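You operate a simulated robot arm through the tools that you are given. There is no shell and no other tool. Be economical: measure what you need, move in short steps, check, and stop when the job is done.

Carry out the task below with a simulated two-armed robot. There is one attempt and no reset: what you move stays moved.

Task
Take the rag from the gap between the rigs on the work table and lay it out flat on the clear stretch of the work table.

It is judged by the outcome, as a careful person would: the job done as asked, and still so three seconds after it is handed in. It fails if anything else is knocked over, pushed out of place, dropped, spilled or broken.

Robot
Two 7-joint arms with two-finger parallel grippers on one trunk, on a base that drives. Base frame: it is fixed to the floor where the robot stands at the start and does not move with it; the origin is under the middle of the robot, x ahead of it, y to its left, z up. Units: m, rad, N and s.
The left shoulder is at the start at [0.07, 0.134, 1.076], the right one opposite. With the tool pointing down near the work surface each hand reaches from about 0.1 to 0.64 m from the robot's upright axis, wherever it stands, measured 20 degrees to its own side. Places, roughly: clear stretch of the work table [1.1, 1.7, 0.8]; rag [0.5, 2.25, 0.75]. Payload 1.57 kg a hand.
Tool frame (each hand has its own): the origin (TCP) lies between the finger pads and is the grasp point; the fingertips stand 0.03 m ahead of it; z points along the fingers, y is the line along which they close. The gripper opens to 0.08 m. The fingers are 0.017 m wide and 0.012 m thick; the gripper's body (0.04 by 0.082 m) begins 0.08 m behind the TCP.
Orientation is told as [roll, pitch, yaw] about the base's x, y, z axes, in that order, counted from this pose: with the fingers straight down and closing along the base's y, the tool's x points along the base's -x, its y along +y and its z along -z.

Tools
- The arms move only by the tool step_arm. It takes "left_motion", "right_motion" or both (then of equal length, played together; a hand with none holds still); each is a list of rows, each a list of 3 entries, a list of its own where there are three numbers: the shift along the base's x, y, z in m, then the turn, a rotation vector about the base's x, y, z in rad, then the finger opening in m, from 0 to 0.08. In form: [[[x, y, z], [rx, ry, rz], gripper], ...]. A call has 1 to 8 rows; each row shifts and turns the commanded pose from where the row before left it. Rows are played at 5 a second. More than 0.05 m and 0.15 rad between two rows, or a gripper value outside its range, and nothing of the call is played. Where a pose cannot be reached the arm comes as near as it can. A force on the tool above 40 N (or 10 N above the force at the start of the call, whichever is more), or a blocked arm, ends the call early, and 0.2 s more pass. Each finger travels about 0.153 m/s and halts on what it meets, pressing with about 21 N; the grip force reading is that of the motor and also rises with nothing between the fingers. The clock runs only during rows and for 0.2 s after the last one: add rows that do not move to give the fingers time. The reply holds the time, the measured pose of the TCP, the force on the tool along the base axes, the opening and the grip force, in the units named above and with some noise, with the torque about the TCP (base axes, N m) and any sound that the robot's microphone picked up, and new pictures: "show" is both (left out), scene, wrist or none (wrist: the cameras of the hands that moved).
- Cameras (640 x 400 px; columns grow to the right, rows downward): "scene" is now at [0.1415, 0.0261, 1.2953]; the picture's right is [0.08, -1.00, 0.00], its down [-0.62, -0.05, -0.78] and it looks along [0.78, 0.06, -0.62] (base axes); focal length 258 px, centre (320, 200). "left" rides on the left gripper at [0.072, 0.007, -0.122] in its tool frame; the picture's right is [-0.09, 1.00, 0.00], its down [-0.84, -0.08, -0.54] and it looks along [-0.54, -0.05, 0.84] (tool axes); focal length 238 px, centre (320, 200). "right" rides on the right gripper at [0.072, -0.007, -0.122] in its tool frame; the picture's right is [0.09, 1.00, 0.00], its down [-0.84, 0.08, -0.54] and it looks along [-0.54, 0.05, 0.84] (tool axes); focal length 238 px, centre (320, 200). There is no depth. A picture from a camera that has moved, and an enlarged one, comes with that camera's place and axes in the base frame and with its lens. The place of the scene camera against the robot may be out by one fixed shift of up to 0.025 m in any direction.
- raise_lower(by): slides the trunk up (or, below 0, down) by that many m; the arms and the scene camera ride with it, the base frame stays. It gives what a move gives, with no picture.
- steer(legs): drives the robot by 1 to 6 legs, each [ahead, left, turn to the left] in m, m and rad, along the robot's own axes; the way and the turn of a leg run together, so that a leg with both is an arc; at most 1.5 m and 3.142 rad a leg. The arms and the cameras ride along, it lands a little off, and it stops where it bumps. It gives what a move gives, and a new picture of the scene camera.
- pan_tilt(pan, tilt): turns the head with the scene camera to pan (to the left, within 1.501 rad either way) and tilt (down, from -0.506 to 1.204), counted from straight ahead of the robot. It gives what a move gives, and a new picture of the scene camera.
- zoom(camera, box): a new picture of the part [left, top, right, bottom] of that camera's present view, enlarged. It takes no simulated time.
- hand_in(): hands the job in; it is judged then, once.

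Work in short steps. Places have to be worked out from the pictures, the camera data and where the tool is seen: move nearer, look again, correct. Check each grasp and each placing, and mend what went wrong. You have 135 turns and 274 pictures in all, those below and enlarged ones among them. Open the grippers and draw the arms clear of the work before you hand the job in, unless the task says otherwise; then end with one line.

The tools are called as a command line: name --argument value ..., lists and objects as JSON in quotes. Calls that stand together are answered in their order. step_arm: Moves the arms, as the interface text tells. Its arguments: {"type":"object","properties":{"left_motion":{"type":"array"},"right_motion":{"type":"array"},"show":{"type":"string","enum":["both","scene","wrist","none"]}},"required":[]} The other tools are called the same way: raise_lower (by) slides the trunk up or down; steer (legs) drives the base; pan_tilt (pan, tilt) turns the head that bears the scene camera; zoom (camera, box) takes an enlarged picture of a part of a camera's view; hand_in () hands the job in.

At the start:

```text
time: 0.0
left_tcp_pos: [0.4978, 0.2059, 0.9923]
left_ee_rot: [0.0, 0.0, 0.002]
left_contact_force: [0.4, 0.2, 0.0]
left_torque: [0.01, 0.03, 0.05]
left_gripper_width: 0.08
left_grasp_force: 0.0
right_tcp_pos: [0.4536, -0.1537, 0.9871]
right_ee_rot: [0.001, -0.001, 0.0]
right_contact_force: [0.0, 0.1, 0.0]
right_torque: [-0.01, -0.01, -0.03]
right_gripper_width: 0.0799
right_grasp_force: 0.1
trunk travel left (down, up): [-0.65, 0.29]
robot x, y, heading: [-0.0021, 0.0018, -0.0]
head pan, tilt: [0.079, 0.674]
```

scene: 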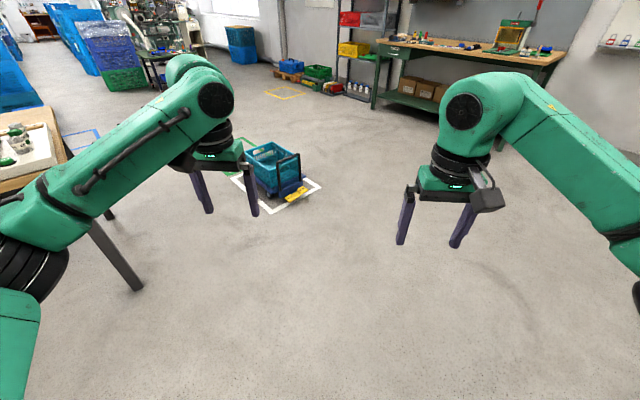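
right: 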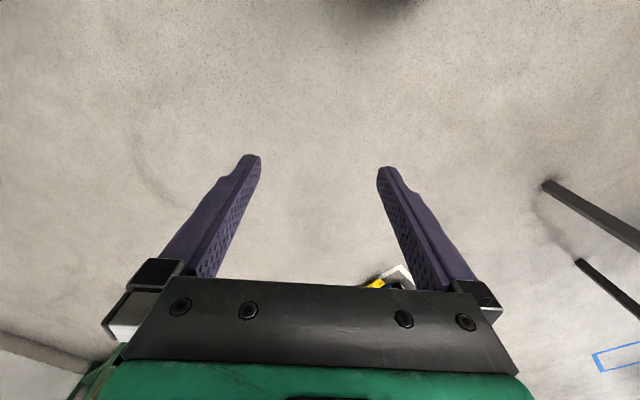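
left: 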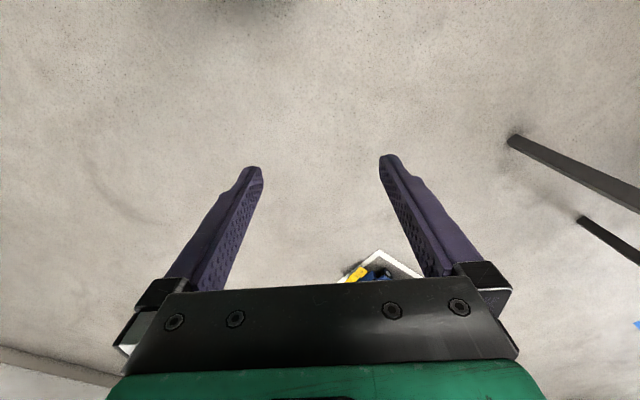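

The table seems to be on the left. I turn the head left to see it.

pan_tilt --pan 1.2 --tilt 0.4

```text
time: 1.4
left_tcp_pos: [0.4984, 0.2064, 0.9919]
left_ee_rot: [0.0, 0.0, 0.003]
left_contact_force: [0.4, -1.0, 0.4]
left_torque: [0.03, -0.01, 0.03]
left_gripper_width: 0.08
left_grasp_force: 0.0
right_tcp_pos: [0.4537, -0.1533, 0.9873]
right_ee_rot: [0.001, -0.001, 0.0]
right_contact_force: [-0.3, -0.2, 0.4]
right_torque: [0.0, 0.0, 0.0]
right_gripper_width: 0.0798
right_grasp_force: 0.0
trunk travel left (down, up): [-0.65, 0.29]
robot x, y, heading: [-0.0045, -0.0003, -0.002]
head pan, tilt: [1.201, 0.4]
camera scene: at [0.0895, 0.1056, 1.3199], right [0.93, -0.36, 0.0], down [-0.14, -0.36, -0.92], along [0.33, 0.86, -0.39], focal length 258 px, centre (320, 200)
```

scene: 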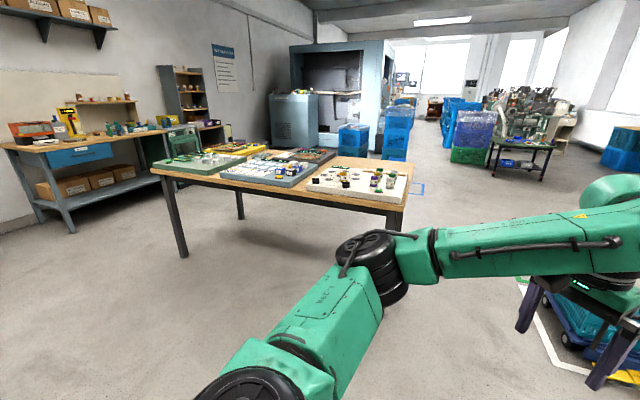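

The table with several boards (rigs) is about 2 m to the left; I zoom in on it.

zoom --camera "scene" --box '[140, 110, 430, 270]'

```text
2.21 times, centred on (285, 190) of scene
camera zoom: at [0.0895, 0.1056, 1.3199], right [0.93, -0.36, 0.0], down [-0.14, -0.36, -0.92], along [0.33, 0.86, -0.39], focal length 570 px, centre (397, 222)
```

zoom: 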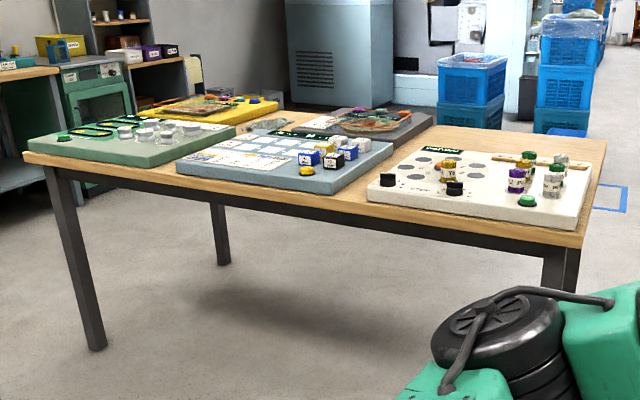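

I estimate the table's near right corner at about (0.9,1.07), the far right at (1.6,1.83), and the table turned about 45°. The far side seems best; I drive ahead a bit and look again.

steer --legs '[[0.7, -0.1, 0.0]]'

pan_tilt --pan 0.7 --tilt 0.5

```text
time: 5.2
left_tcp_pos: [1.1972, 0.1062, 0.9913]
left_ee_rot: [-0.001, 0.001, 0.001]
left_contact_force: [0.1, 0.9, -0.1]
left_torque: [0.02, -0.03, -0.01]
left_gripper_width: 0.0798
left_grasp_force: 0.2
right_tcp_pos: [1.1515, -0.2524, 0.9866]
right_ee_rot: [-0.001, 0.0, 0.001]
right_contact_force: [-0.3, -0.2, 0.9]
right_torque: [-0.01, -0.02, 0.01]
right_gripper_width: 0.0801
right_grasp_force: 0.1
trunk travel left (down, up): [-0.65, 0.29]
robot x, y, heading: [0.6968, -0.1003, 0.002]
head pan, tilt: [1.201, 0.4]
camera scene: at [0.7882, 0.0067, 1.32], right [0.93, -0.36, 0.0], down [-0.14, -0.36, -0.92], along [0.33, 0.86, -0.39], focal length 258 px, centre (320, 200)
```

scene: 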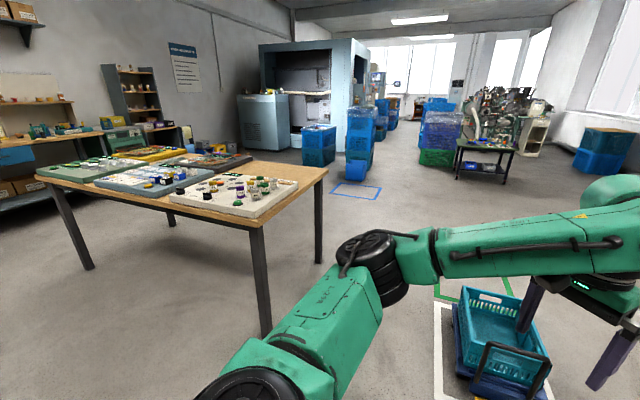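

```text
time: 6.2
left_tcp_pos: [1.198, 0.1068, 0.9924]
left_ee_rot: [-0.001, 0.0, 0.001]
left_contact_force: [0.5, 0.1, 0.5]
left_torque: [-0.02, -0.01, 0.04]
left_gripper_width: 0.0799
left_grasp_force: 0.0
right_tcp_pos: [1.1515, -0.2535, 0.9857]
right_ee_rot: [0.001, -0.001, 0.001]
right_contact_force: [-0.4, 0.2, -0.2]
right_torque: [0.05, 0.04, 0.01]
right_gripper_width: 0.08
right_grasp_force: 0.0
trunk travel left (down, up): [-0.65, 0.29]
robot x, y, heading: [0.7001, -0.1004, 0.002]
head pan, tilt: [0.7, 0.499]
camera scene: at [0.8242, -0.021, 1.3108], right [0.64, -0.77, 0.0], down [-0.37, -0.31, -0.88], along [0.67, 0.57, -0.48], focal length 258 px, centre (320, 200)
```

scene: 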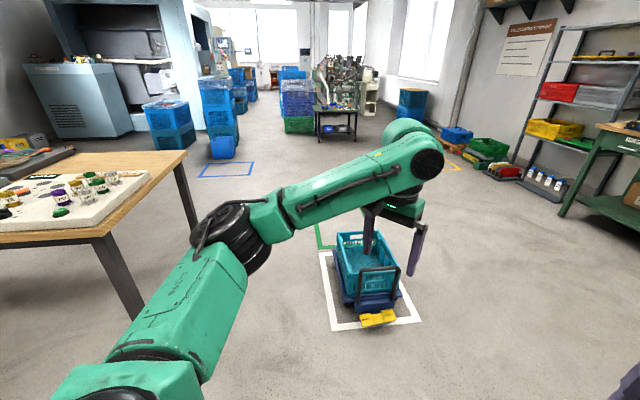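

Corridor between table end and trolley is about 0.9 m wide, running at heading ≈0.856. I raise the trunk slightly, turn and drive into it.

raise_lower --by 0.1

steer --legs '[[0, 0, 0.856], [1.1, 0.16, 0]]'

```text
time: 7.5
left_tcp_pos: [1.1983, 0.1057, 1.0924]
left_ee_rot: [0.001, -0.001, -0.001]
left_contact_force: [-0.4, 0.7, -0.5]
left_torque: [0.01, -0.04, 0.0]
left_gripper_width: 0.0802
left_grasp_force: 0.1
right_tcp_pos: [1.1521, -0.2525, 1.0866]
right_ee_rot: [-0.002, -0.001, -0.001]
right_contact_force: [-0.1, -0.7, -0.8]
right_torque: [-0.02, -0.04, 0.0]
right_gripper_width: 0.08
right_grasp_force: 0.0
trunk travel left (down, up): [-0.75, 0.19]
robot x, y, heading: [0.6983, -0.1001, 0.001]
head pan, tilt: [0.7, 0.499]
```

```text
time: 15.3
left_tcp_pos: [1.4619, 1.3408, 1.0931]
left_ee_rot: [0.0, 0.0, 0.862]
left_contact_force: [-0.1, -0.3, -0.8]
left_torque: [-0.02, -0.01, -0.01]
left_gripper_width: 0.0799
left_grasp_force: 0.2
right_tcp_pos: [1.7054, 1.072, 1.087]
right_ee_rot: [-0.001, 0.001, 0.862]
right_contact_force: [0.4, -0.4, 0.0]
right_torque: [0.02, 0.01, -0.01]
right_gripper_width: 0.0799
right_grasp_force: 0.0
trunk travel left (down, up): [-0.75, 0.19]
robot x, y, heading: [1.2961, 0.8272, 0.86]
head pan, tilt: [0.7, 0.499]
camera scene: at [1.3341, 0.9763, 1.4108], right [1.0, -0.01, 0.0], down [0.0, -0.48, -0.88], along [0.01, 0.88, -0.48], focal length 258 px, centre (320, 200)
```

scene: 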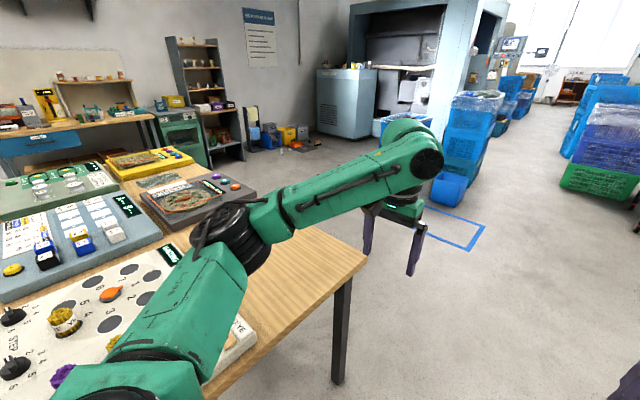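

The far right corner is near (1.52,1.71); the rag appears grey between the yellow and dark grey rigs. I drive on past the end and look left.

steer --legs '[[1.25, 0.0, 0]]'

pan_tilt --pan 1.5 --tilt 0.5

```text
time: 21.6
left_tcp_pos: [2.2793, 2.2673, 1.0933]
left_ee_rot: [0.0, 0.001, 0.848]
left_contact_force: [0.3, -0.6, -1.0]
left_torque: [0.01, -0.03, 0.02]
left_gripper_width: 0.0802
left_grasp_force: 0.0
right_tcp_pos: [2.5202, 1.9947, 1.0862]
right_ee_rot: [0.001, 0.0, 0.848]
right_contact_force: [-0.1, 0.2, -0.5]
right_torque: [0.01, -0.04, -0.01]
right_gripper_width: 0.0799
right_grasp_force: 0.1
trunk travel left (down, up): [-0.75, 0.19]
robot x, y, heading: [2.1033, 1.7588, 0.845]
head pan, tilt: [0.7, 0.499]
camera scene: at [2.1449, 1.9044, 1.4108], right [1.0, -0.02, 0.0], down [-0.01, -0.48, -0.88], along [0.02, 0.88, -0.48], focal length 258 px, centre (320, 200)
```

scene: 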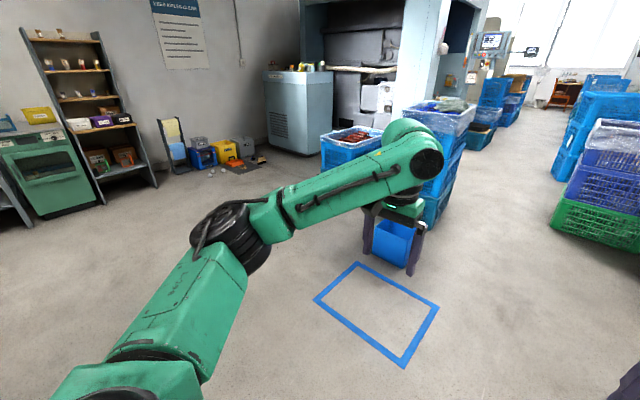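

```text
time: 22.7
left_tcp_pos: [2.2795, 2.2665, 1.092]
left_ee_rot: [-0.001, 0.001, 0.849]
left_contact_force: [0.9, 0.4, -0.5]
left_torque: [0.02, 0.0, -0.01]
left_gripper_width: 0.0799
left_grasp_force: 0.0
right_tcp_pos: [2.5194, 1.9952, 1.0856]
right_ee_rot: [0.001, 0.001, 0.846]
right_contact_force: [-0.2, -0.9, 0.2]
right_torque: [0.0, 0.02, -0.01]
right_gripper_width: 0.0803
right_grasp_force: 0.0
trunk travel left (down, up): [-0.75, 0.19]
robot x, y, heading: [2.1024, 1.7544, 0.846]
head pan, tilt: [1.499, 0.499]
camera scene: at [2.0794, 1.8788, 1.4108], right [0.71, 0.7, 0.0], down [0.33, -0.34, -0.88], along [-0.61, 0.63, -0.48], focal length 258 px, centre (320, 200)
```

scene: 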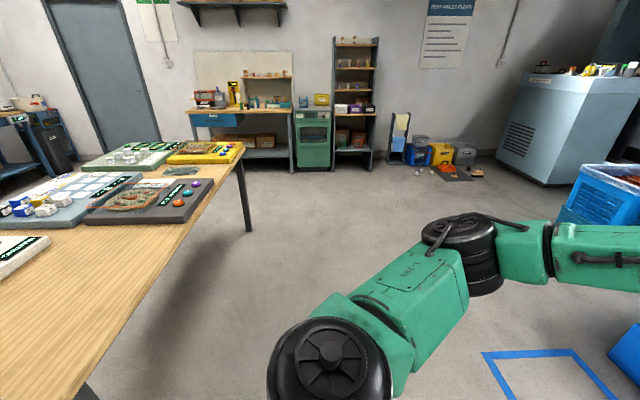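

The far-side floor is free. I move along the far edge (keeping ~0.4 m off) and turn to face the table.

steer --legs '[[0.18, 0.0, 0], [0.0, 1.3, 0], [0, 0, 1.576], [0, 0, 1.576]]'

pan_tilt --pan 0.0 --tilt 0.75

```text
time: 38.1
left_tcp_pos: [1.0867, 2.2414, 1.0936]
left_ee_rot: [0.001, 0.0, -2.243]
left_contact_force: [-0.1, 0.6, -0.3]
left_torque: [-0.02, 0.0, 0.0]
left_gripper_width: 0.08
left_grasp_force: 0.1
right_tcp_pos: [0.8352, 2.5015, 1.0864]
right_ee_rot: [0.001, -0.001, -2.244]
right_contact_force: [0.5, -0.5, -0.3]
right_torque: [0.02, 0.0, -0.01]
right_gripper_width: 0.0798
right_grasp_force: 0.1
trunk travel left (down, up): [-0.75, 0.19]
robot x, y, heading: [1.2375, 2.7612, -2.246]
head pan, tilt: [1.499, 0.499]
camera scene: at [1.2792, 2.6779, 1.4108], right [-0.68, -0.73, 0.0], down [-0.35, 0.32, -0.88], along [0.65, -0.6, -0.48], focal length 258 px, centre (320, 200)
```

scene: 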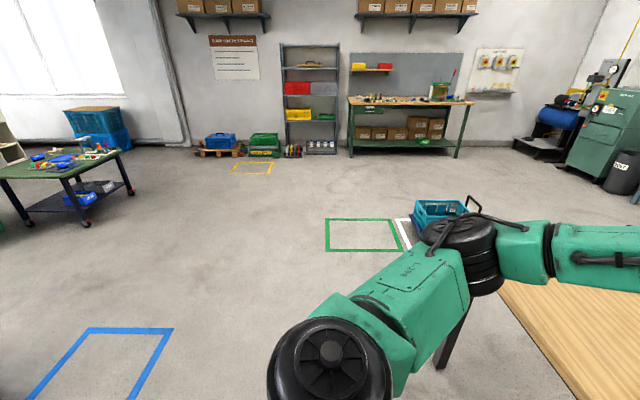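

```text
time: 39.7
left_tcp_pos: [1.0875, 2.2426, 1.0927]
left_ee_rot: [0.0, -0.001, -2.242]
left_contact_force: [0.2, -0.8, 0.5]
left_torque: [0.0, -0.03, 0.01]
left_gripper_width: 0.08
left_grasp_force: 0.1
right_tcp_pos: [0.8353, 2.501, 1.0868]
right_ee_rot: [0.0, 0.001, -2.245]
right_contact_force: [-0.7, -0.9, -0.3]
right_torque: [-0.01, 0.02, -0.01]
right_gripper_width: 0.0801
right_grasp_force: 0.1
trunk travel left (down, up): [-0.75, 0.19]
robot x, y, heading: [1.237, 2.7595, -2.248]
head pan, tilt: [0.0, 0.75]
camera scene: at [1.1608, 2.6747, 1.3888], right [-0.78, 0.62, 0.0], down [0.43, 0.53, -0.73], along [-0.46, -0.57, -0.68], focal length 258 px, centre (320, 200)
```

scene: 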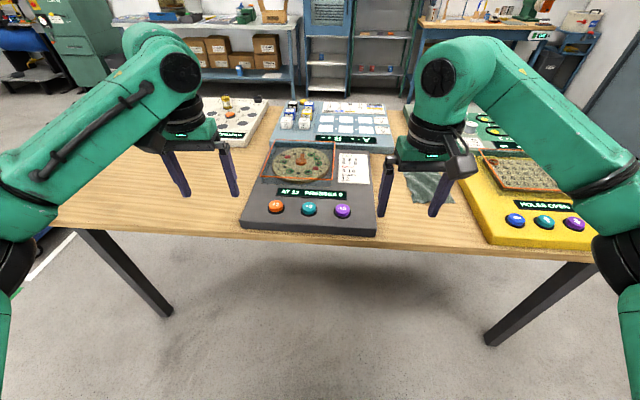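

The rag lies in the gap between dark grey and yellow rigs, right under the right gripper. I zoom and get the wrist view.

zoom --camera "scene" --box '[340, 110, 520, 250]'

zoom --camera "right" --box '[0, 0, 640, 400]'

```text
2.86 times, centred on (430, 180) of scene
camera zoom: at [1.1608, 2.6747, 1.3888], right [-0.78, 0.62, 0.0], down [0.43, 0.53, -0.73], along [-0.46, -0.57, -0.68], focal length 738 px, centre (6, 257)
```

zoom: 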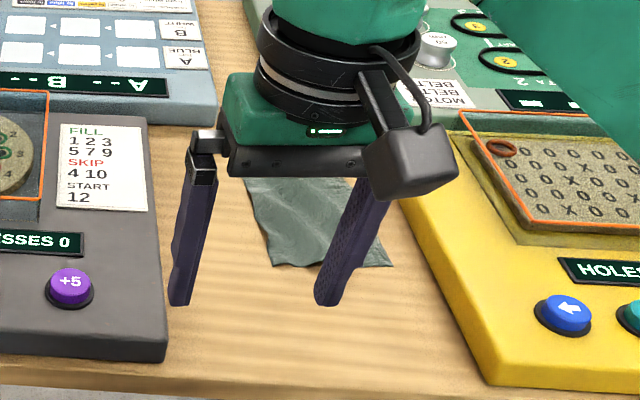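

```text
1.00 times, centred on (320, 200) of right (not enlarged: the box is as wide or as high as the picture)
camera zoom: at [0.8757, 2.56, 1.2077], right [0.84, -0.55, 0.0], down [-0.46, -0.7, 0.54], along [-0.3, -0.45, -0.84], focal length 238 px, centre (320, 200)
```

zoom: 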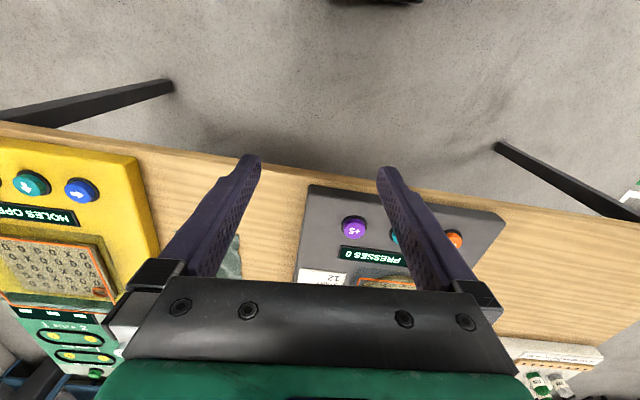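

Rag is about 0.9 m ahead and 0.35 m right; table edge about 0.62 m ahead. I straighten to the table edge, sidestep right and come closer.

steer --legs '[[0, -0.1, -0.07], [0.27, 0.0, 0]]'

pan_tilt --pan -0.25 --tilt 0.9

```text
time: 42.4
left_tcp_pos: [0.7924, 2.1165, 1.0927]
left_ee_rot: [0.001, 0.0, -2.313]
left_contact_force: [-0.5, -0.3, 0.7]
left_torque: [0.02, 0.0, 0.01]
left_gripper_width: 0.0802
left_grasp_force: 0.1
right_tcp_pos: [0.5595, 2.3928, 1.086]
right_ee_rot: [-0.001, -0.001, -2.314]
right_contact_force: [0.0, -0.4, 0.2]
right_torque: [0.0, 0.02, -0.01]
right_gripper_width: 0.0798
right_grasp_force: 0.1
trunk travel left (down, up): [-0.75, 0.19]
robot x, y, heading: [0.9806, 2.6213, -2.311]
head pan, tilt: [0.0, 0.75]
camera scene: at [0.8942, 2.5444, 1.389], right [-0.74, 0.68, 0.0], down [0.46, 0.5, -0.73], along [-0.5, -0.54, -0.68], focal length 258 px, centre (320, 200)
```

scene: 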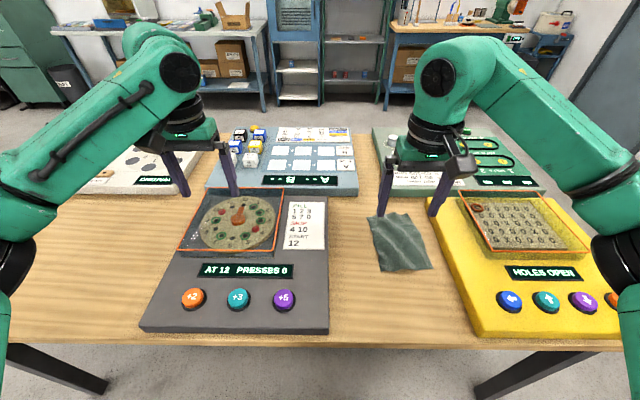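

```text
time: 43.2
left_tcp_pos: [0.7912, 2.1149, 1.0926]
left_ee_rot: [0.0, 0.002, -2.311]
left_contact_force: [-0.5, 0.5, -0.3]
left_torque: [0.0, 0.01, 0.0]
left_gripper_width: 0.0797
left_grasp_force: 0.1
right_tcp_pos: [0.5574, 2.3915, 1.0858]
right_ee_rot: [-0.001, -0.001, -2.315]
right_contact_force: [0.4, 0.2, -0.7]
right_torque: [0.02, -0.02, 0.02]
right_gripper_width: 0.0801
right_grasp_force: 0.0
trunk travel left (down, up): [-0.75, 0.19]
robot x, y, heading: [0.9775, 2.621, -2.318]
head pan, tilt: [-0.25, 0.901]
camera scene: at [0.8856, 2.5625, 1.3769], right [-0.55, 0.84, 0.0], down [0.66, 0.43, -0.62], along [-0.52, -0.34, -0.78], focal length 258 px, centre (320, 200)
```

scene: 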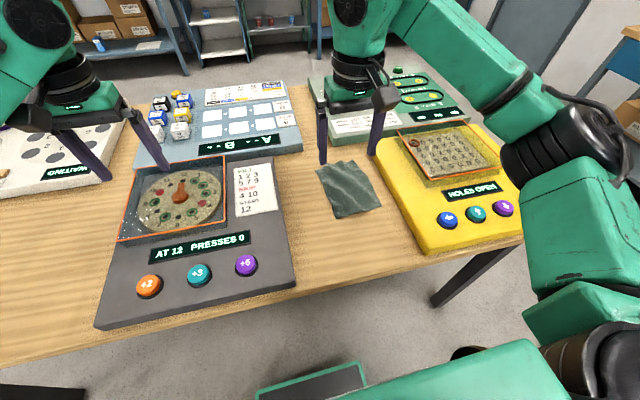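

Rag centre ≈ (0.372, 2.32), 0.63 m ahead and 0.24 m right. I advance 0.12 m more to bring it well within reach.

steer --legs '[[0.12, 0.0, 0]]'

```text
time: 44.4
left_tcp_pos: [0.7134, 2.0284, 1.0933]
left_ee_rot: [0.0, -0.002, -2.313]
left_contact_force: [-0.6, -0.6, 0.0]
left_torque: [-0.04, 0.02, -0.01]
left_gripper_width: 0.0798
left_grasp_force: 0.1
right_tcp_pos: [0.4782, 2.3058, 1.087]
right_ee_rot: [-0.001, -0.001, -2.312]
right_contact_force: [-0.2, 0.6, -0.7]
right_torque: [0.04, 0.01, 0.02]
right_gripper_width: 0.08
right_grasp_force: 0.1
trunk travel left (down, up): [-0.75, 0.19]
robot x, y, heading: [0.8962, 2.5338, -2.311]
head pan, tilt: [-0.25, 0.901]
camera scene: at [0.8068, 2.4768, 1.3771], right [-0.55, 0.84, 0.0], down [0.66, 0.43, -0.62], along [-0.52, -0.34, -0.78], focal length 258 px, centre (320, 200)
```

scene: 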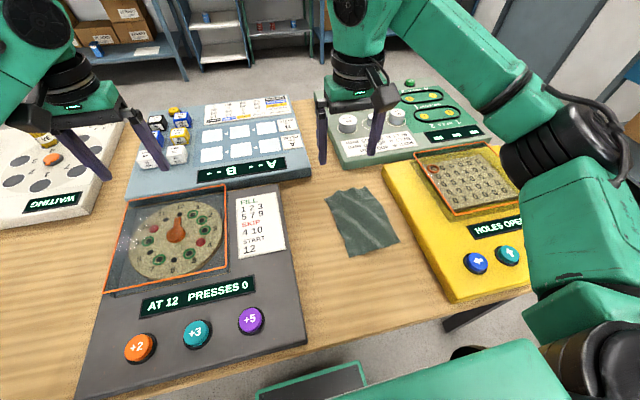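

zoom --camera "scene" --box '[290, 150, 450, 280]'

```text
3.08 times, centred on (370, 215) of scene
camera zoom: at [0.8068, 2.4768, 1.3771], right [-0.55, 0.84, 0.0], down [0.66, 0.43, -0.62], along [-0.52, -0.34, -0.78], focal length 794 px, centre (166, 154)
```

zoom: 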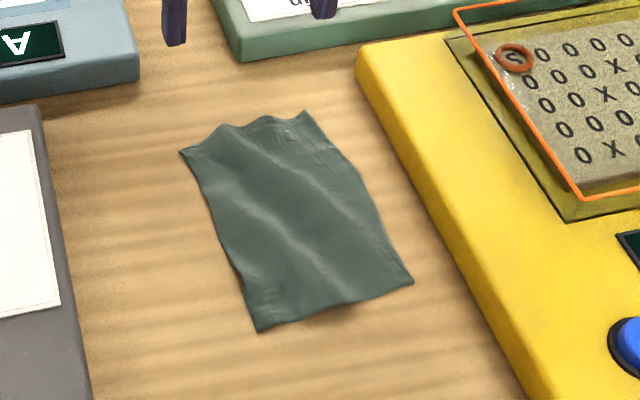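

The rag is roughly 0.15 × 0.21 m with ripples along its length; its near corners are about C (0.39,2.45) and D (0.51,2.36). Plan: pinch both near corners, one hand each, lift, carry and lay. First bring the right hand above C.

step_arm --right_motion '[[[-0.02, 0.03, -0.02], [0, 0, 0], 0.04], [[-0.02, 0.03, -0.04], [0, 0, 0], 0.04], [[-0.02, 0.03, -0.04], [0, 0, 0], 0.04], [[-0.018, 0.029, -0.04], [0, 0, 0], 0.04], [[0, 0, -0.04], [0, 0, 0], 0.04], [[0, 0, 0], [0, 0, 0], 0.04]]'

```text
refused: row 2 steps farther than a row can; nothing moved
```

step_arm --right_motion '[[[-0.02, 0.03, -0.02], [0, 0, 0], 0.04], [[-0.02, 0.03, -0.03], [0, 0, 0], 0.04], [[-0.02, 0.03, -0.03], [0, 0, 0], 0.04], [[-0.018, 0.029, -0.03], [0, 0, 0], 0.04], [[0, 0, -0.045], [0, 0, 0], 0.04], [[0, 0, -0.035], [0, 0, 0], 0.04], [[0, 0, 0], [0, 0, 0], 0.04]]'

```text
time: 46.0
left_tcp_pos: [0.713, 2.0284, 1.0931]
left_ee_rot: [0.001, 0.0, -2.312]
left_contact_force: [1.7, 0.0, 0.0]
left_torque: [0.01, -0.02, 0.02]
left_gripper_width: 0.0803
left_grasp_force: 0.1
right_tcp_pos: [0.3991, 2.4256, 0.8985]
right_ee_rot: [0.0, -0.001, -2.311]
right_contact_force: [0.3, 0.1, 0.9]
right_torque: [-0.01, 0.0, -0.03]
right_gripper_width: 0.0402
right_grasp_force: 0.1
trunk travel left (down, up): [-0.75, 0.19]
robot x, y, heading: [0.9006, 2.5328, -2.317]
head pan, tilt: [-0.25, 0.901]
camera scene: at [0.8059, 2.4762, 1.377], right [-0.55, 0.84, 0.0], down [0.66, 0.43, -0.62], along [-0.52, -0.34, -0.78], focal length 258 px, centre (320, 200)
camera right: at [0.4443, 2.4808, 1.0192], right [0.8, -0.61, 0.0], down [-0.51, -0.67, 0.54], along [-0.33, -0.43, -0.84], focal length 238 px, centre (320, 200)
```

scene: 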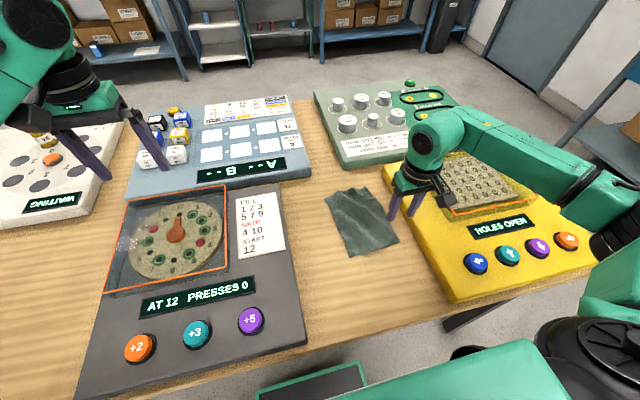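
right: 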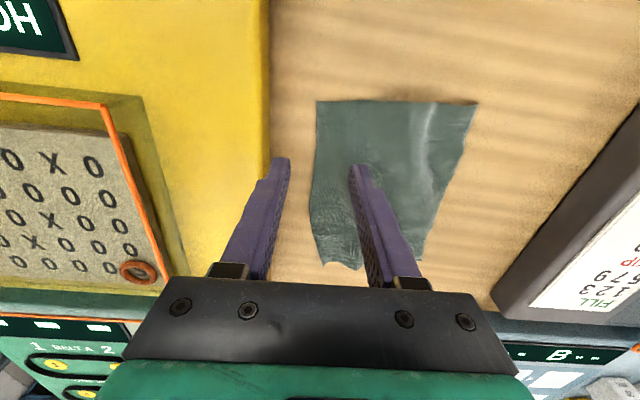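

Combining the two cameras, the table surface is at z≈0.79; C ≈ (0.416,2.45), D ≈ (0.529,2.361). I lower the right hand over C.

step_arm --right_motion '[[[0.013, 0.007, -0.03], [0, 0, 0], 0.04], [[0, 0, -0.03], [0, 0, 0], 0.04], [[0, 0, -0.006], [0, 0, 0], 0.04], [[0, 0, 0], [0, 0, 0], 0.04]]'

```text
time: 47.0
left_tcp_pos: [0.7119, 2.0281, 1.0931]
left_ee_rot: [0.001, -0.001, -2.312]
left_contact_force: [-0.6, 0.8, 0.3]
left_torque: [0.0, 0.01, -0.02]
left_gripper_width: 0.0802
left_grasp_force: 0.2
right_tcp_pos: [0.4126, 2.4308, 0.831]
right_ee_rot: [-0.001, -0.002, -2.311]
right_contact_force: [0.1, 0.9, 4.6]
right_torque: [-0.03, -0.09, 0.03]
right_gripper_width: 0.0398
right_grasp_force: 0.1
trunk travel left (down, up): [-0.75, 0.19]
robot x, y, heading: [0.895, 2.5361, -2.315]
head pan, tilt: [-0.25, 0.901]
camera scene: at [0.8059, 2.4757, 1.377], right [-0.55, 0.84, 0.0], down [0.66, 0.43, -0.62], along [-0.52, -0.34, -0.78], focal length 258 px, centre (320, 200)
camera right: at [0.4573, 2.4873, 0.9525], right [0.8, -0.61, 0.0], down [-0.51, -0.67, 0.54], along [-0.33, -0.43, -0.84], focal length 238 px, centre (320, 200)
```

scene: 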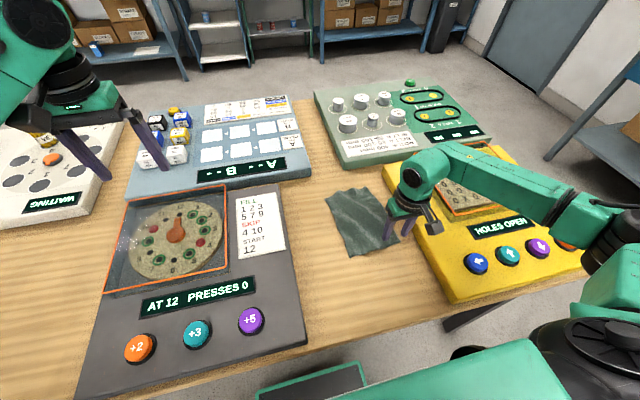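
right: 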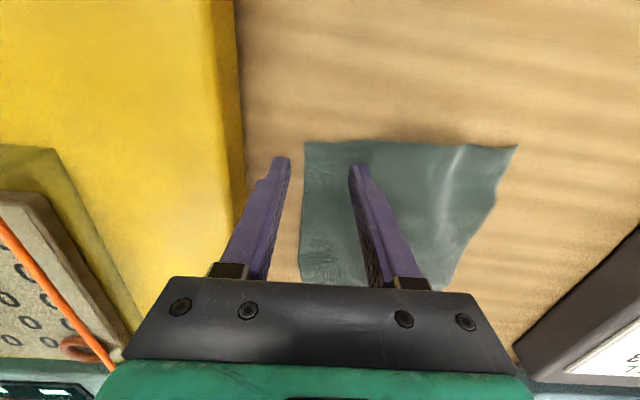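

4.6 N contact: the tips touch at about z=0.80. I press down a touch more and close.

step_arm --right_motion '[[[0, 0, -0.002], [0, 0, 0], 0.04], [[0, 0, 0], [0, 0, 0], 0.02], [[0, 0, 0], [0, 0, 0], 0.0], [[0, 0, 0], [0, 0, 0], 0.0], [[0, 0, 0], [0, 0, 0], 0.0]]'

```text
time: 48.2
left_tcp_pos: [0.7149, 2.0279, 1.0935]
left_ee_rot: [-0.002, 0.0, -2.313]
left_contact_force: [-0.3, -0.5, -0.1]
left_torque: [-0.03, 0.0, -0.01]
left_gripper_width: 0.08
left_grasp_force: 0.1
right_tcp_pos: [0.4133, 2.4309, 0.8299]
right_ee_rot: [-0.001, -0.006, -2.312]
right_contact_force: [-0.7, -3.7, 21.5]
right_torque: [-0.14, -0.18, -0.03]
right_gripper_width: 0.0024
right_grasp_force: 20.6
trunk travel left (down, up): [-0.75, 0.19]
robot x, y, heading: [0.8962, 2.5353, -2.313]
head pan, tilt: [-0.25, 0.901]
camera scene: at [0.8091, 2.4755, 1.3773], right [-0.55, 0.84, 0.0], down [0.65, 0.43, -0.62], along [-0.52, -0.34, -0.78], focal length 258 px, centre (320, 200)
camera right: at [0.4589, 2.4868, 0.9521], right [0.8, -0.61, 0.0], down [-0.51, -0.67, 0.55], along [-0.33, -0.43, -0.84], focal length 238 px, centre (320, 200)
```

scene: 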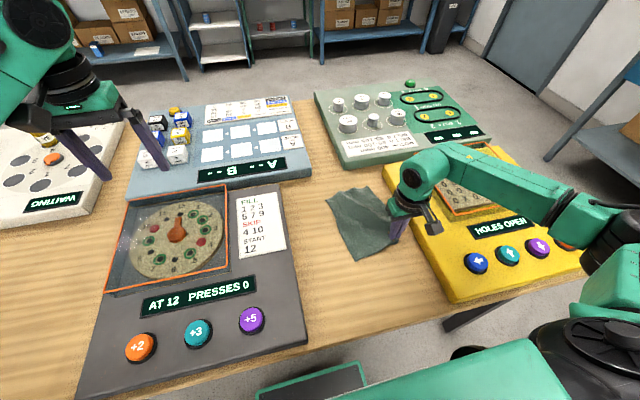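
right: 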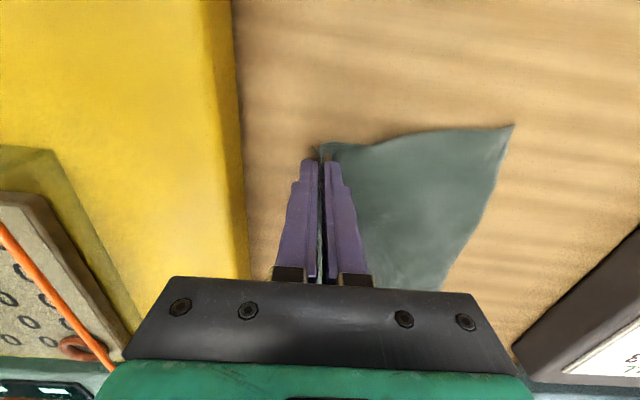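

The right hand holds corner C (2.4 mm cloth). Now the left hand travels high toward D at ≈ (0.512,2.369).

step_arm --left_motion '[[[-0.025, 0.042, 0], [0, 0, 0], 0.04], [[-0.025, 0.042, 0], [0, 0, 0], 0.04], [[-0.025, 0.042, 0], [0, 0, 0], 0.04], [[-0.025, 0.042, 0], [0, 0, 0], 0.04], [[-0.025, 0.042, 0], [0, 0, 0], 0.04], [[-0.025, 0.042, 0], [0, 0, 0], 0.04], [[-0.025, 0.042, 0], [0, 0, 0], 0.04], [[0, 0, -0.03], [0, 0, 0], 0.04]]'

```text
time: 50.0
left_tcp_pos: [0.5399, 2.322, 1.0649]
left_ee_rot: [-0.003, -0.001, -2.313]
left_contact_force: [-0.1, 1.2, 0.5]
left_torque: [0.01, 0.01, 0.03]
left_gripper_width: 0.0399
left_grasp_force: 0.1
right_tcp_pos: [0.4141, 2.4312, 0.8303]
right_ee_rot: [-0.004, -0.002, -2.315]
right_contact_force: [-2.7, -2.2, 27.0]
right_torque: [-0.11, -0.15, -0.02]
right_gripper_width: 0.0025
right_grasp_force: 21.1
trunk travel left (down, up): [-0.75, 0.19]
robot x, y, heading: [0.897, 2.5357, -2.316]
head pan, tilt: [-0.25, 0.901]
camera scene: at [0.8102, 2.4746, 1.3773], right [-0.55, 0.84, 0.0], down [0.65, 0.43, -0.62], along [-0.52, -0.34, -0.78], focal length 258 px, centre (320, 200)
camera left: at [0.5935, 2.3689, 1.1872], right [0.67, -0.74, 0.0], down [-0.62, -0.57, 0.54], along [-0.4, -0.36, -0.84], focal length 238 px, centre (320, 200)
```

scene: 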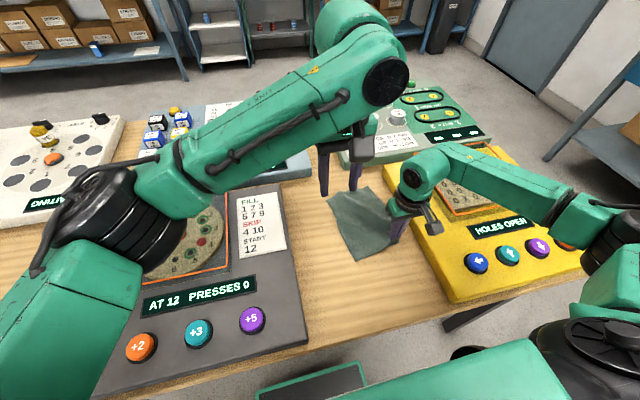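
left: 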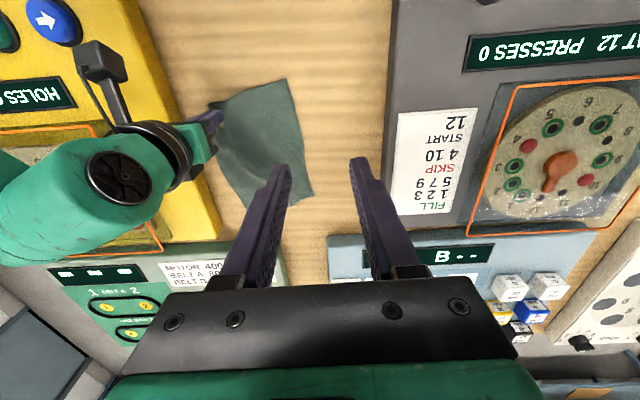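

D at ≈ (0.53,2.38) confirmed. I move the left hand over its grasp point and down partway.

step_arm --left_motion '[[[-0.014, 0.025, -0.03], [0, 0, 0], 0.04], [[-0.013, 0.024, -0.03], [0, 0, 0], 0.04], [[0, 0, -0.045], [0, 0, 0], 0.04], [[0, 0, -0.045], [0, 0, 0], 0.04], [[0, 0, -0.03], [0, 0, 0], 0.04], [[0, 0, 0], [0, 0, 0], 0.04]]'

```text
time: 51.4
left_tcp_pos: [0.5104, 2.3699, 0.8852]
left_ee_rot: [0.0, -0.005, -2.312]
left_contact_force: [-0.8, 0.4, 0.3]
left_torque: [0.0, 0.01, 0.0]
left_gripper_width: 0.04
left_grasp_force: 0.0
right_tcp_pos: [0.4145, 2.4303, 0.8308]
right_ee_rot: [-0.002, -0.004, -2.315]
right_contact_force: [-2.3, -2.1, 27.2]
right_torque: [-0.11, -0.2, -0.02]
right_gripper_width: 0.0028
right_grasp_force: 20.4
trunk travel left (down, up): [-0.75, 0.19]
robot x, y, heading: [0.8987, 2.5359, -2.313]
head pan, tilt: [-0.25, 0.901]
camera scene: at [0.8096, 2.4761, 1.3773], right [-0.55, 0.84, 0.0], down [0.65, 0.43, -0.62], along [-0.52, -0.34, -0.78], focal length 258 px, centre (320, 200)
camera left: at [0.5639, 2.4181, 1.007], right [0.67, -0.74, 0.0], down [-0.62, -0.56, 0.54], along [-0.4, -0.36, -0.84], focal length 238 px, centre (320, 200)
```

scene: 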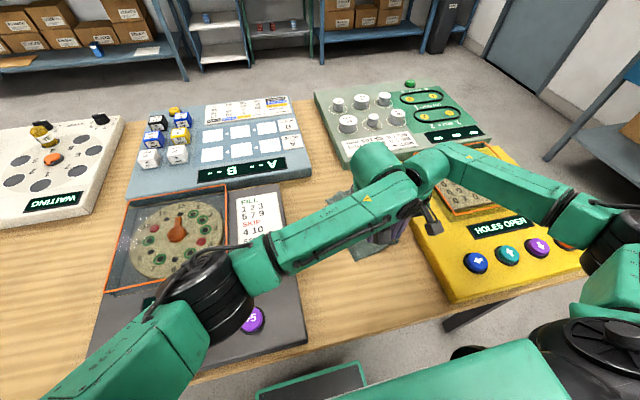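
left: 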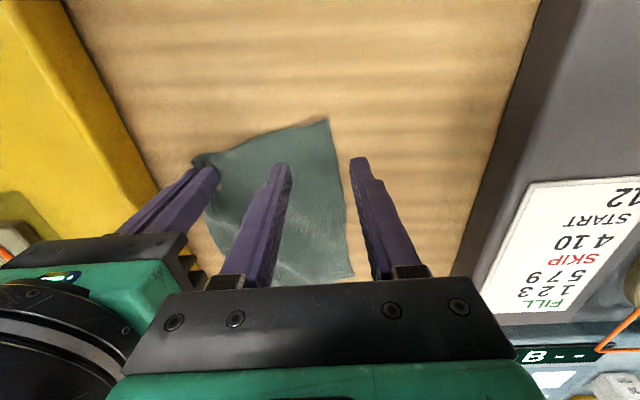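

The left fingers straddle the D side edge. I lower to the cloth.

step_arm --left_motion '[[[0, 0, -0.03], [0, 0, 0], 0.04], [[0, 0, -0.02], [0, 0, 0], 0.04], [[0, 0, -0.006], [0, 0, 0], 0.04], [[0, 0, 0], [0, 0, 0], 0.04]]'

```text
time: 52.5
left_tcp_pos: [0.5079, 2.3386, 0.8309]
left_ee_rot: [0.016, -0.044, -2.274]
left_contact_force: [-0.1, 2.7, 25.3]
left_torque: [0.64, 0.42, -0.03]
left_gripper_width: 0.041
left_grasp_force: 0.6
right_tcp_pos: [0.4153, 2.4318, 0.8317]
right_ee_rot: [0.0, -0.006, -2.314]
right_contact_force: [0.4, -2.2, 7.2]
right_torque: [-0.05, -0.1, 0.0]
right_gripper_width: 0.0024
right_grasp_force: 21.1
trunk travel left (down, up): [-0.75, 0.19]
robot x, y, heading: [0.9006, 2.5334, -2.318]
head pan, tilt: [-0.25, 0.901]
stopped in row 4 (left hand): the force on the tool passed its limit at 44 N (the readings are from after the stop); the commanded pose is now the measured one
camera scene: at [0.8107, 2.4787, 1.3774], right [-0.55, 0.84, 0.0], down [0.65, 0.43, -0.62], along [-0.52, -0.34, -0.78], focal length 258 px, centre (320, 200)
camera left: at [0.5621, 2.3936, 0.9514], right [0.7, -0.71, 0.02], down [-0.59, -0.56, 0.58], along [-0.4, -0.42, -0.82], focal length 238 px, centre (320, 200)
```

scene: 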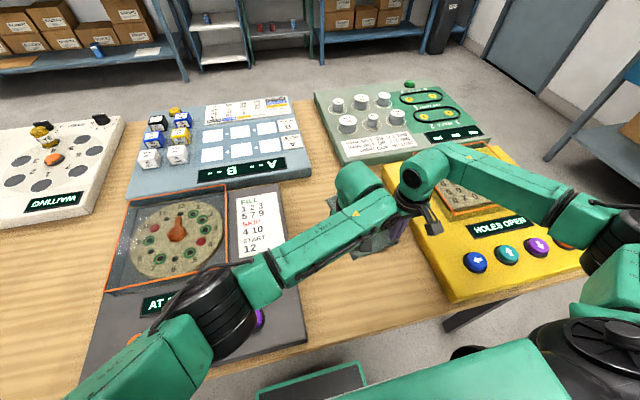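
left: 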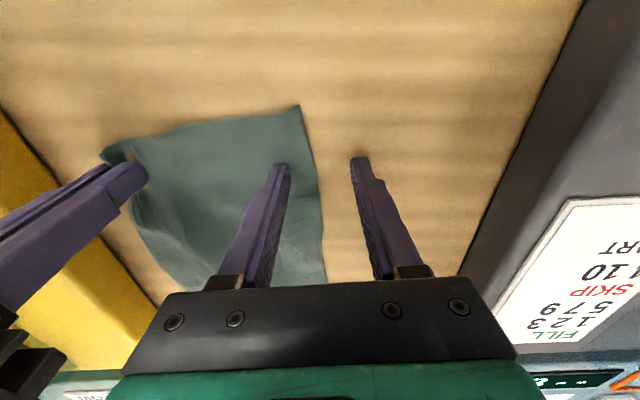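

The left wrist apparently pushed against the right wrist and was deflected. I raise the left hand, then shift the right hand (with its corner) 25 mm to the right for room.

step_arm --left_motion '[[[0.01, -0.01, 0.02], [0, 0, 0], 0.04], [[0.01, -0.01, 0.03], [0, 0, 0], 0.04], [[0, 0, 0], [0, 0, 0], 0.04], [[0, 0, 0], [0, 0, 0], 0.04], [[0, 0, 0], [0, 0, 0], 0.04]]' --right_motion '[[[0, 0, 0], [0, 0, 0], 0.0], [[0, 0, 0.004], [0, 0, 0], 0.0], [[-0.008, 0.007, 0.001], [0, 0, 0], 0.0], [[-0.01, 0.009, 0], [0, 0, 0], 0.0], [[0, 0, 0], [0, 0, 0], 0.0]]'

```text
time: 53.7
left_tcp_pos: [0.5261, 2.3222, 0.8793]
left_ee_rot: [0.016, -0.03, -2.278]
left_contact_force: [0.3, 1.3, -0.2]
left_torque: [-0.02, -0.01, -0.01]
left_gripper_width: 0.0402
left_grasp_force: 0.0
right_tcp_pos: [0.395, 2.4472, 0.8337]
right_ee_rot: [-0.003, 0.0, -2.313]
right_contact_force: [0.6, -0.8, -0.2]
right_torque: [-0.02, -0.01, -0.04]
right_gripper_width: 0.0024
right_grasp_force: 20.6
trunk travel left (down, up): [-0.75, 0.19]
robot x, y, heading: [0.8986, 2.5374, -2.31]
head pan, tilt: [-0.25, 0.901]
camera scene: at [0.8055, 2.4752, 1.3769], right [-0.55, 0.84, 0.0], down [0.66, 0.43, -0.62], along [-0.52, -0.34, -0.78], focal length 258 px, centre (320, 200)
camera right: at [0.4391, 2.5035, 0.9542], right [0.8, -0.61, 0.0], down [-0.51, -0.67, 0.54], along [-0.33, -0.43, -0.84], focal length 238 px, centre (320, 200)
camera left: at [0.5781, 2.3751, 0.9999], right [0.7, -0.72, 0.02], down [-0.6, -0.57, 0.57], along [-0.4, -0.41, -0.82], focal length 238 px, centre (320, 200)
```

scene: 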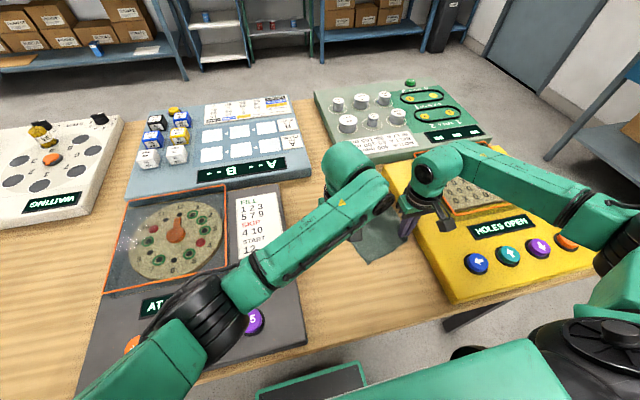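
right: 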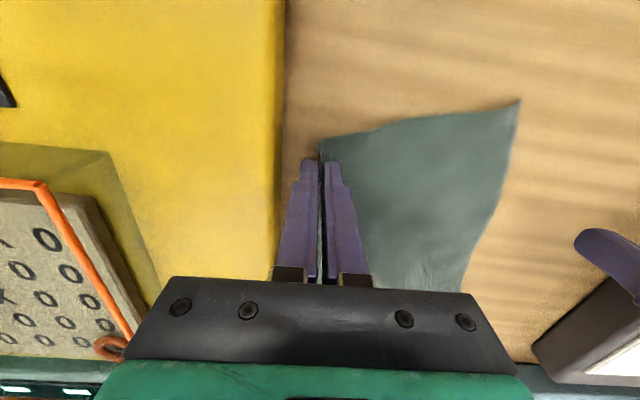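
left: 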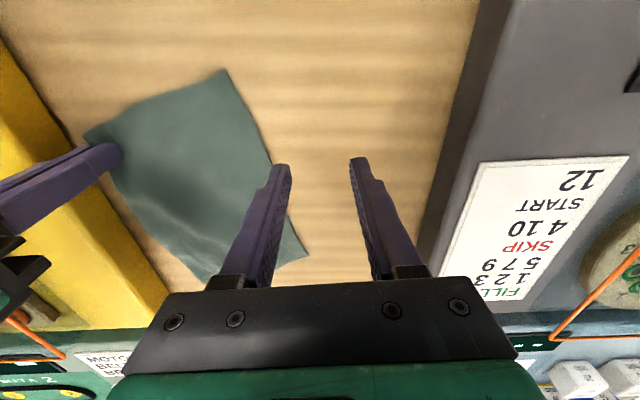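

The right grip holds, but the left arm seems near a limit reaching that far across. I release the right corner, raise both hands, and will shift the robot right so both hands are more centred.

step_arm --left_motion '[[[0, 0, 0.03], [0, 0, 0], 0.04], [[0.02, -0.02, 0.04], [-0.01, 0.02, -0.035], 0.04], [[0.02, -0.02, 0.04], [0, 0, 0], 0.04], [[0, 0, 0], [0, 0, 0], 0.04]]' --right_motion '[[[0, 0, 0], [0, 0, 0], 0.05], [[0, 0, 0.0], [0, 0, 0], 0.05], [[0, 0, 0.04], [0, 0, 0], 0.05], [[0, 0, 0.05], [0, 0, 0], 0.05]]' --show "scene"

steer --legs '[[0, -0.14, 0]]'

```text
time: 54.7
left_tcp_pos: [0.5628, 2.283, 0.9902]
left_ee_rot: [0.008, -0.054, -2.314]
left_contact_force: [-0.2, -0.1, -0.3]
left_torque: [-0.03, 0.03, 0.0]
left_gripper_width: 0.0399
left_grasp_force: 0.1
right_tcp_pos: [0.3936, 2.4501, 0.9246]
right_ee_rot: [-0.002, 0.0, -2.315]
right_contact_force: [-0.6, 0.0, -0.3]
right_torque: [-0.01, -0.01, 0.0]
right_gripper_width: 0.05
right_grasp_force: 0.1
trunk travel left (down, up): [-0.75, 0.19]
robot x, y, heading: [0.8976, 2.5329, -2.315]
head pan, tilt: [-0.25, 0.901]
camera scene: at [0.8055, 2.4779, 1.3772], right [-0.55, 0.84, 0.0], down [0.66, 0.43, -0.62], along [-0.52, -0.34, -0.78], focal length 258 px, centre (320, 200)
```

scene: 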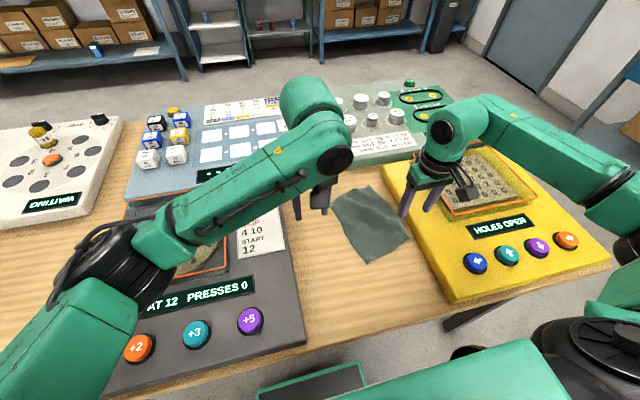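

```text
time: 56.1
left_tcp_pos: [0.4598, 2.3767, 0.9895]
left_ee_rot: [0.005, -0.055, -2.314]
left_contact_force: [0.6, -0.5, 0.2]
left_torque: [0.01, 0.0, -0.02]
left_gripper_width: 0.0398
left_grasp_force: 0.1
right_tcp_pos: [0.2914, 2.5411, 0.9234]
right_ee_rot: [-0.001, 0.002, -2.314]
right_contact_force: [1.2, -0.1, -0.2]
right_torque: [-0.01, 0.05, -0.01]
right_gripper_width: 0.0502
right_grasp_force: 0.0
trunk travel left (down, up): [-0.75, 0.19]
robot x, y, heading: [0.7964, 2.6308, -2.32]
head pan, tilt: [-0.25, 0.901]
camera scene: at [0.7036, 2.5691, 1.3769], right [-0.55, 0.84, 0.0], down [0.66, 0.43, -0.62], along [-0.52, -0.34, -0.78], focal length 258 px, centre (320, 200)
```

scene: 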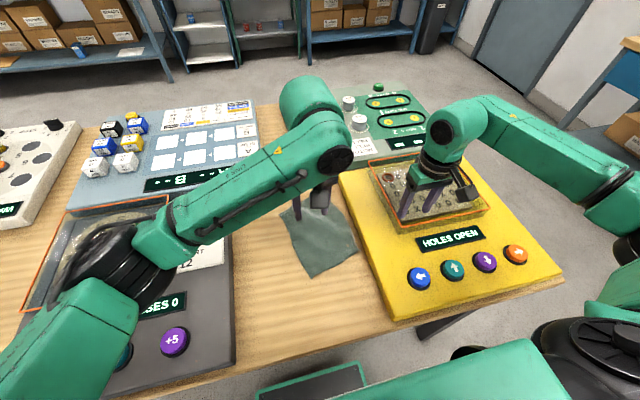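

D ≈ (0.518,2.407), C ≈ (0.397,2.463) now. I bring the right hand back over C's corner while moving the left hand aside, correcting its slight tilt.

step_arm --left_motion '[[[0.03, 0.0, 0], [0.02, -0.018, 0], 0.035], [[0.03, -0.01, 0], [0.02, -0.019, 0], 0.035], [[0.02, -0.01, 0], [0, 0, 0], 0.035], [[0, 0, 0], [0, 0, 0], 0.035], [[0, 0, 0], [0, 0, 0], 0.035], [[0, 0, 0], [0, 0, 0], 0.035]]' --right_motion '[[[0, 0, 0], [0, 0, 0], 0.035], [[0.025, -0.024, 0], [0, 0, 0], 0.035], [[0.025, -0.024, 0], [0, 0, 0], 0.035], [[0.025, -0.024, 0], [0, 0, 0], 0.035], [[0.026, -0.025, -0.02], [0, 0, 0], 0.035], [[0, 0, -0.03], [0, 0, 0], 0.035]]'

```text
time: 57.5
left_tcp_pos: [0.5385, 2.3581, 0.9891]
left_ee_rot: [0.008, 0.001, -2.314]
left_contact_force: [-0.6, 0.6, 0.5]
left_torque: [-0.02, -0.01, -0.01]
left_gripper_width: 0.0349
left_grasp_force: 0.1
right_tcp_pos: [0.3922, 2.4478, 0.874]
right_ee_rot: [0.0, 0.002, -2.313]
right_contact_force: [-0.6, -0.3, -1.0]
right_torque: [0.02, -0.01, -0.01]
right_gripper_width: 0.0353
right_grasp_force: 0.1
trunk travel left (down, up): [-0.75, 0.19]
robot x, y, heading: [0.7954, 2.6276, -2.322]
head pan, tilt: [-0.25, 0.901]
camera scene: at [0.7016, 2.5712, 1.3769], right [-0.55, 0.84, 0.0], down [0.66, 0.43, -0.62], along [-0.52, -0.34, -0.78], focal length 258 px, centre (320, 200)
camera right: at [0.4374, 2.5028, 0.9948], right [0.8, -0.61, 0.0], down [-0.51, -0.67, 0.54], along [-0.33, -0.43, -0.84], focal length 238 px, centre (320, 200)
camera left: at [0.5915, 2.4067, 1.1127], right [0.67, -0.74, 0.01], down [-0.63, -0.56, 0.54], along [-0.4, -0.37, -0.84], focal length 238 px, centre (320, 200)
```

scene: 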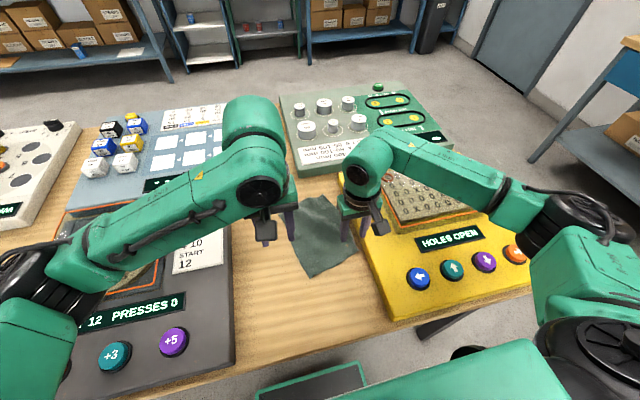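
right: 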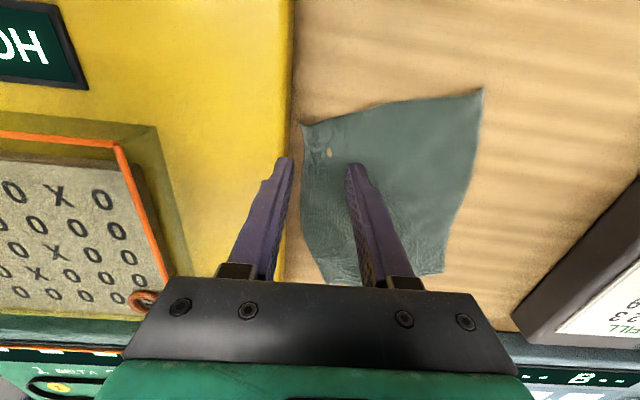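
left: 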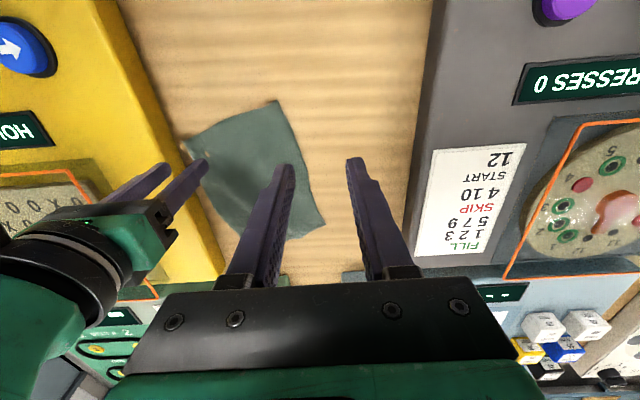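

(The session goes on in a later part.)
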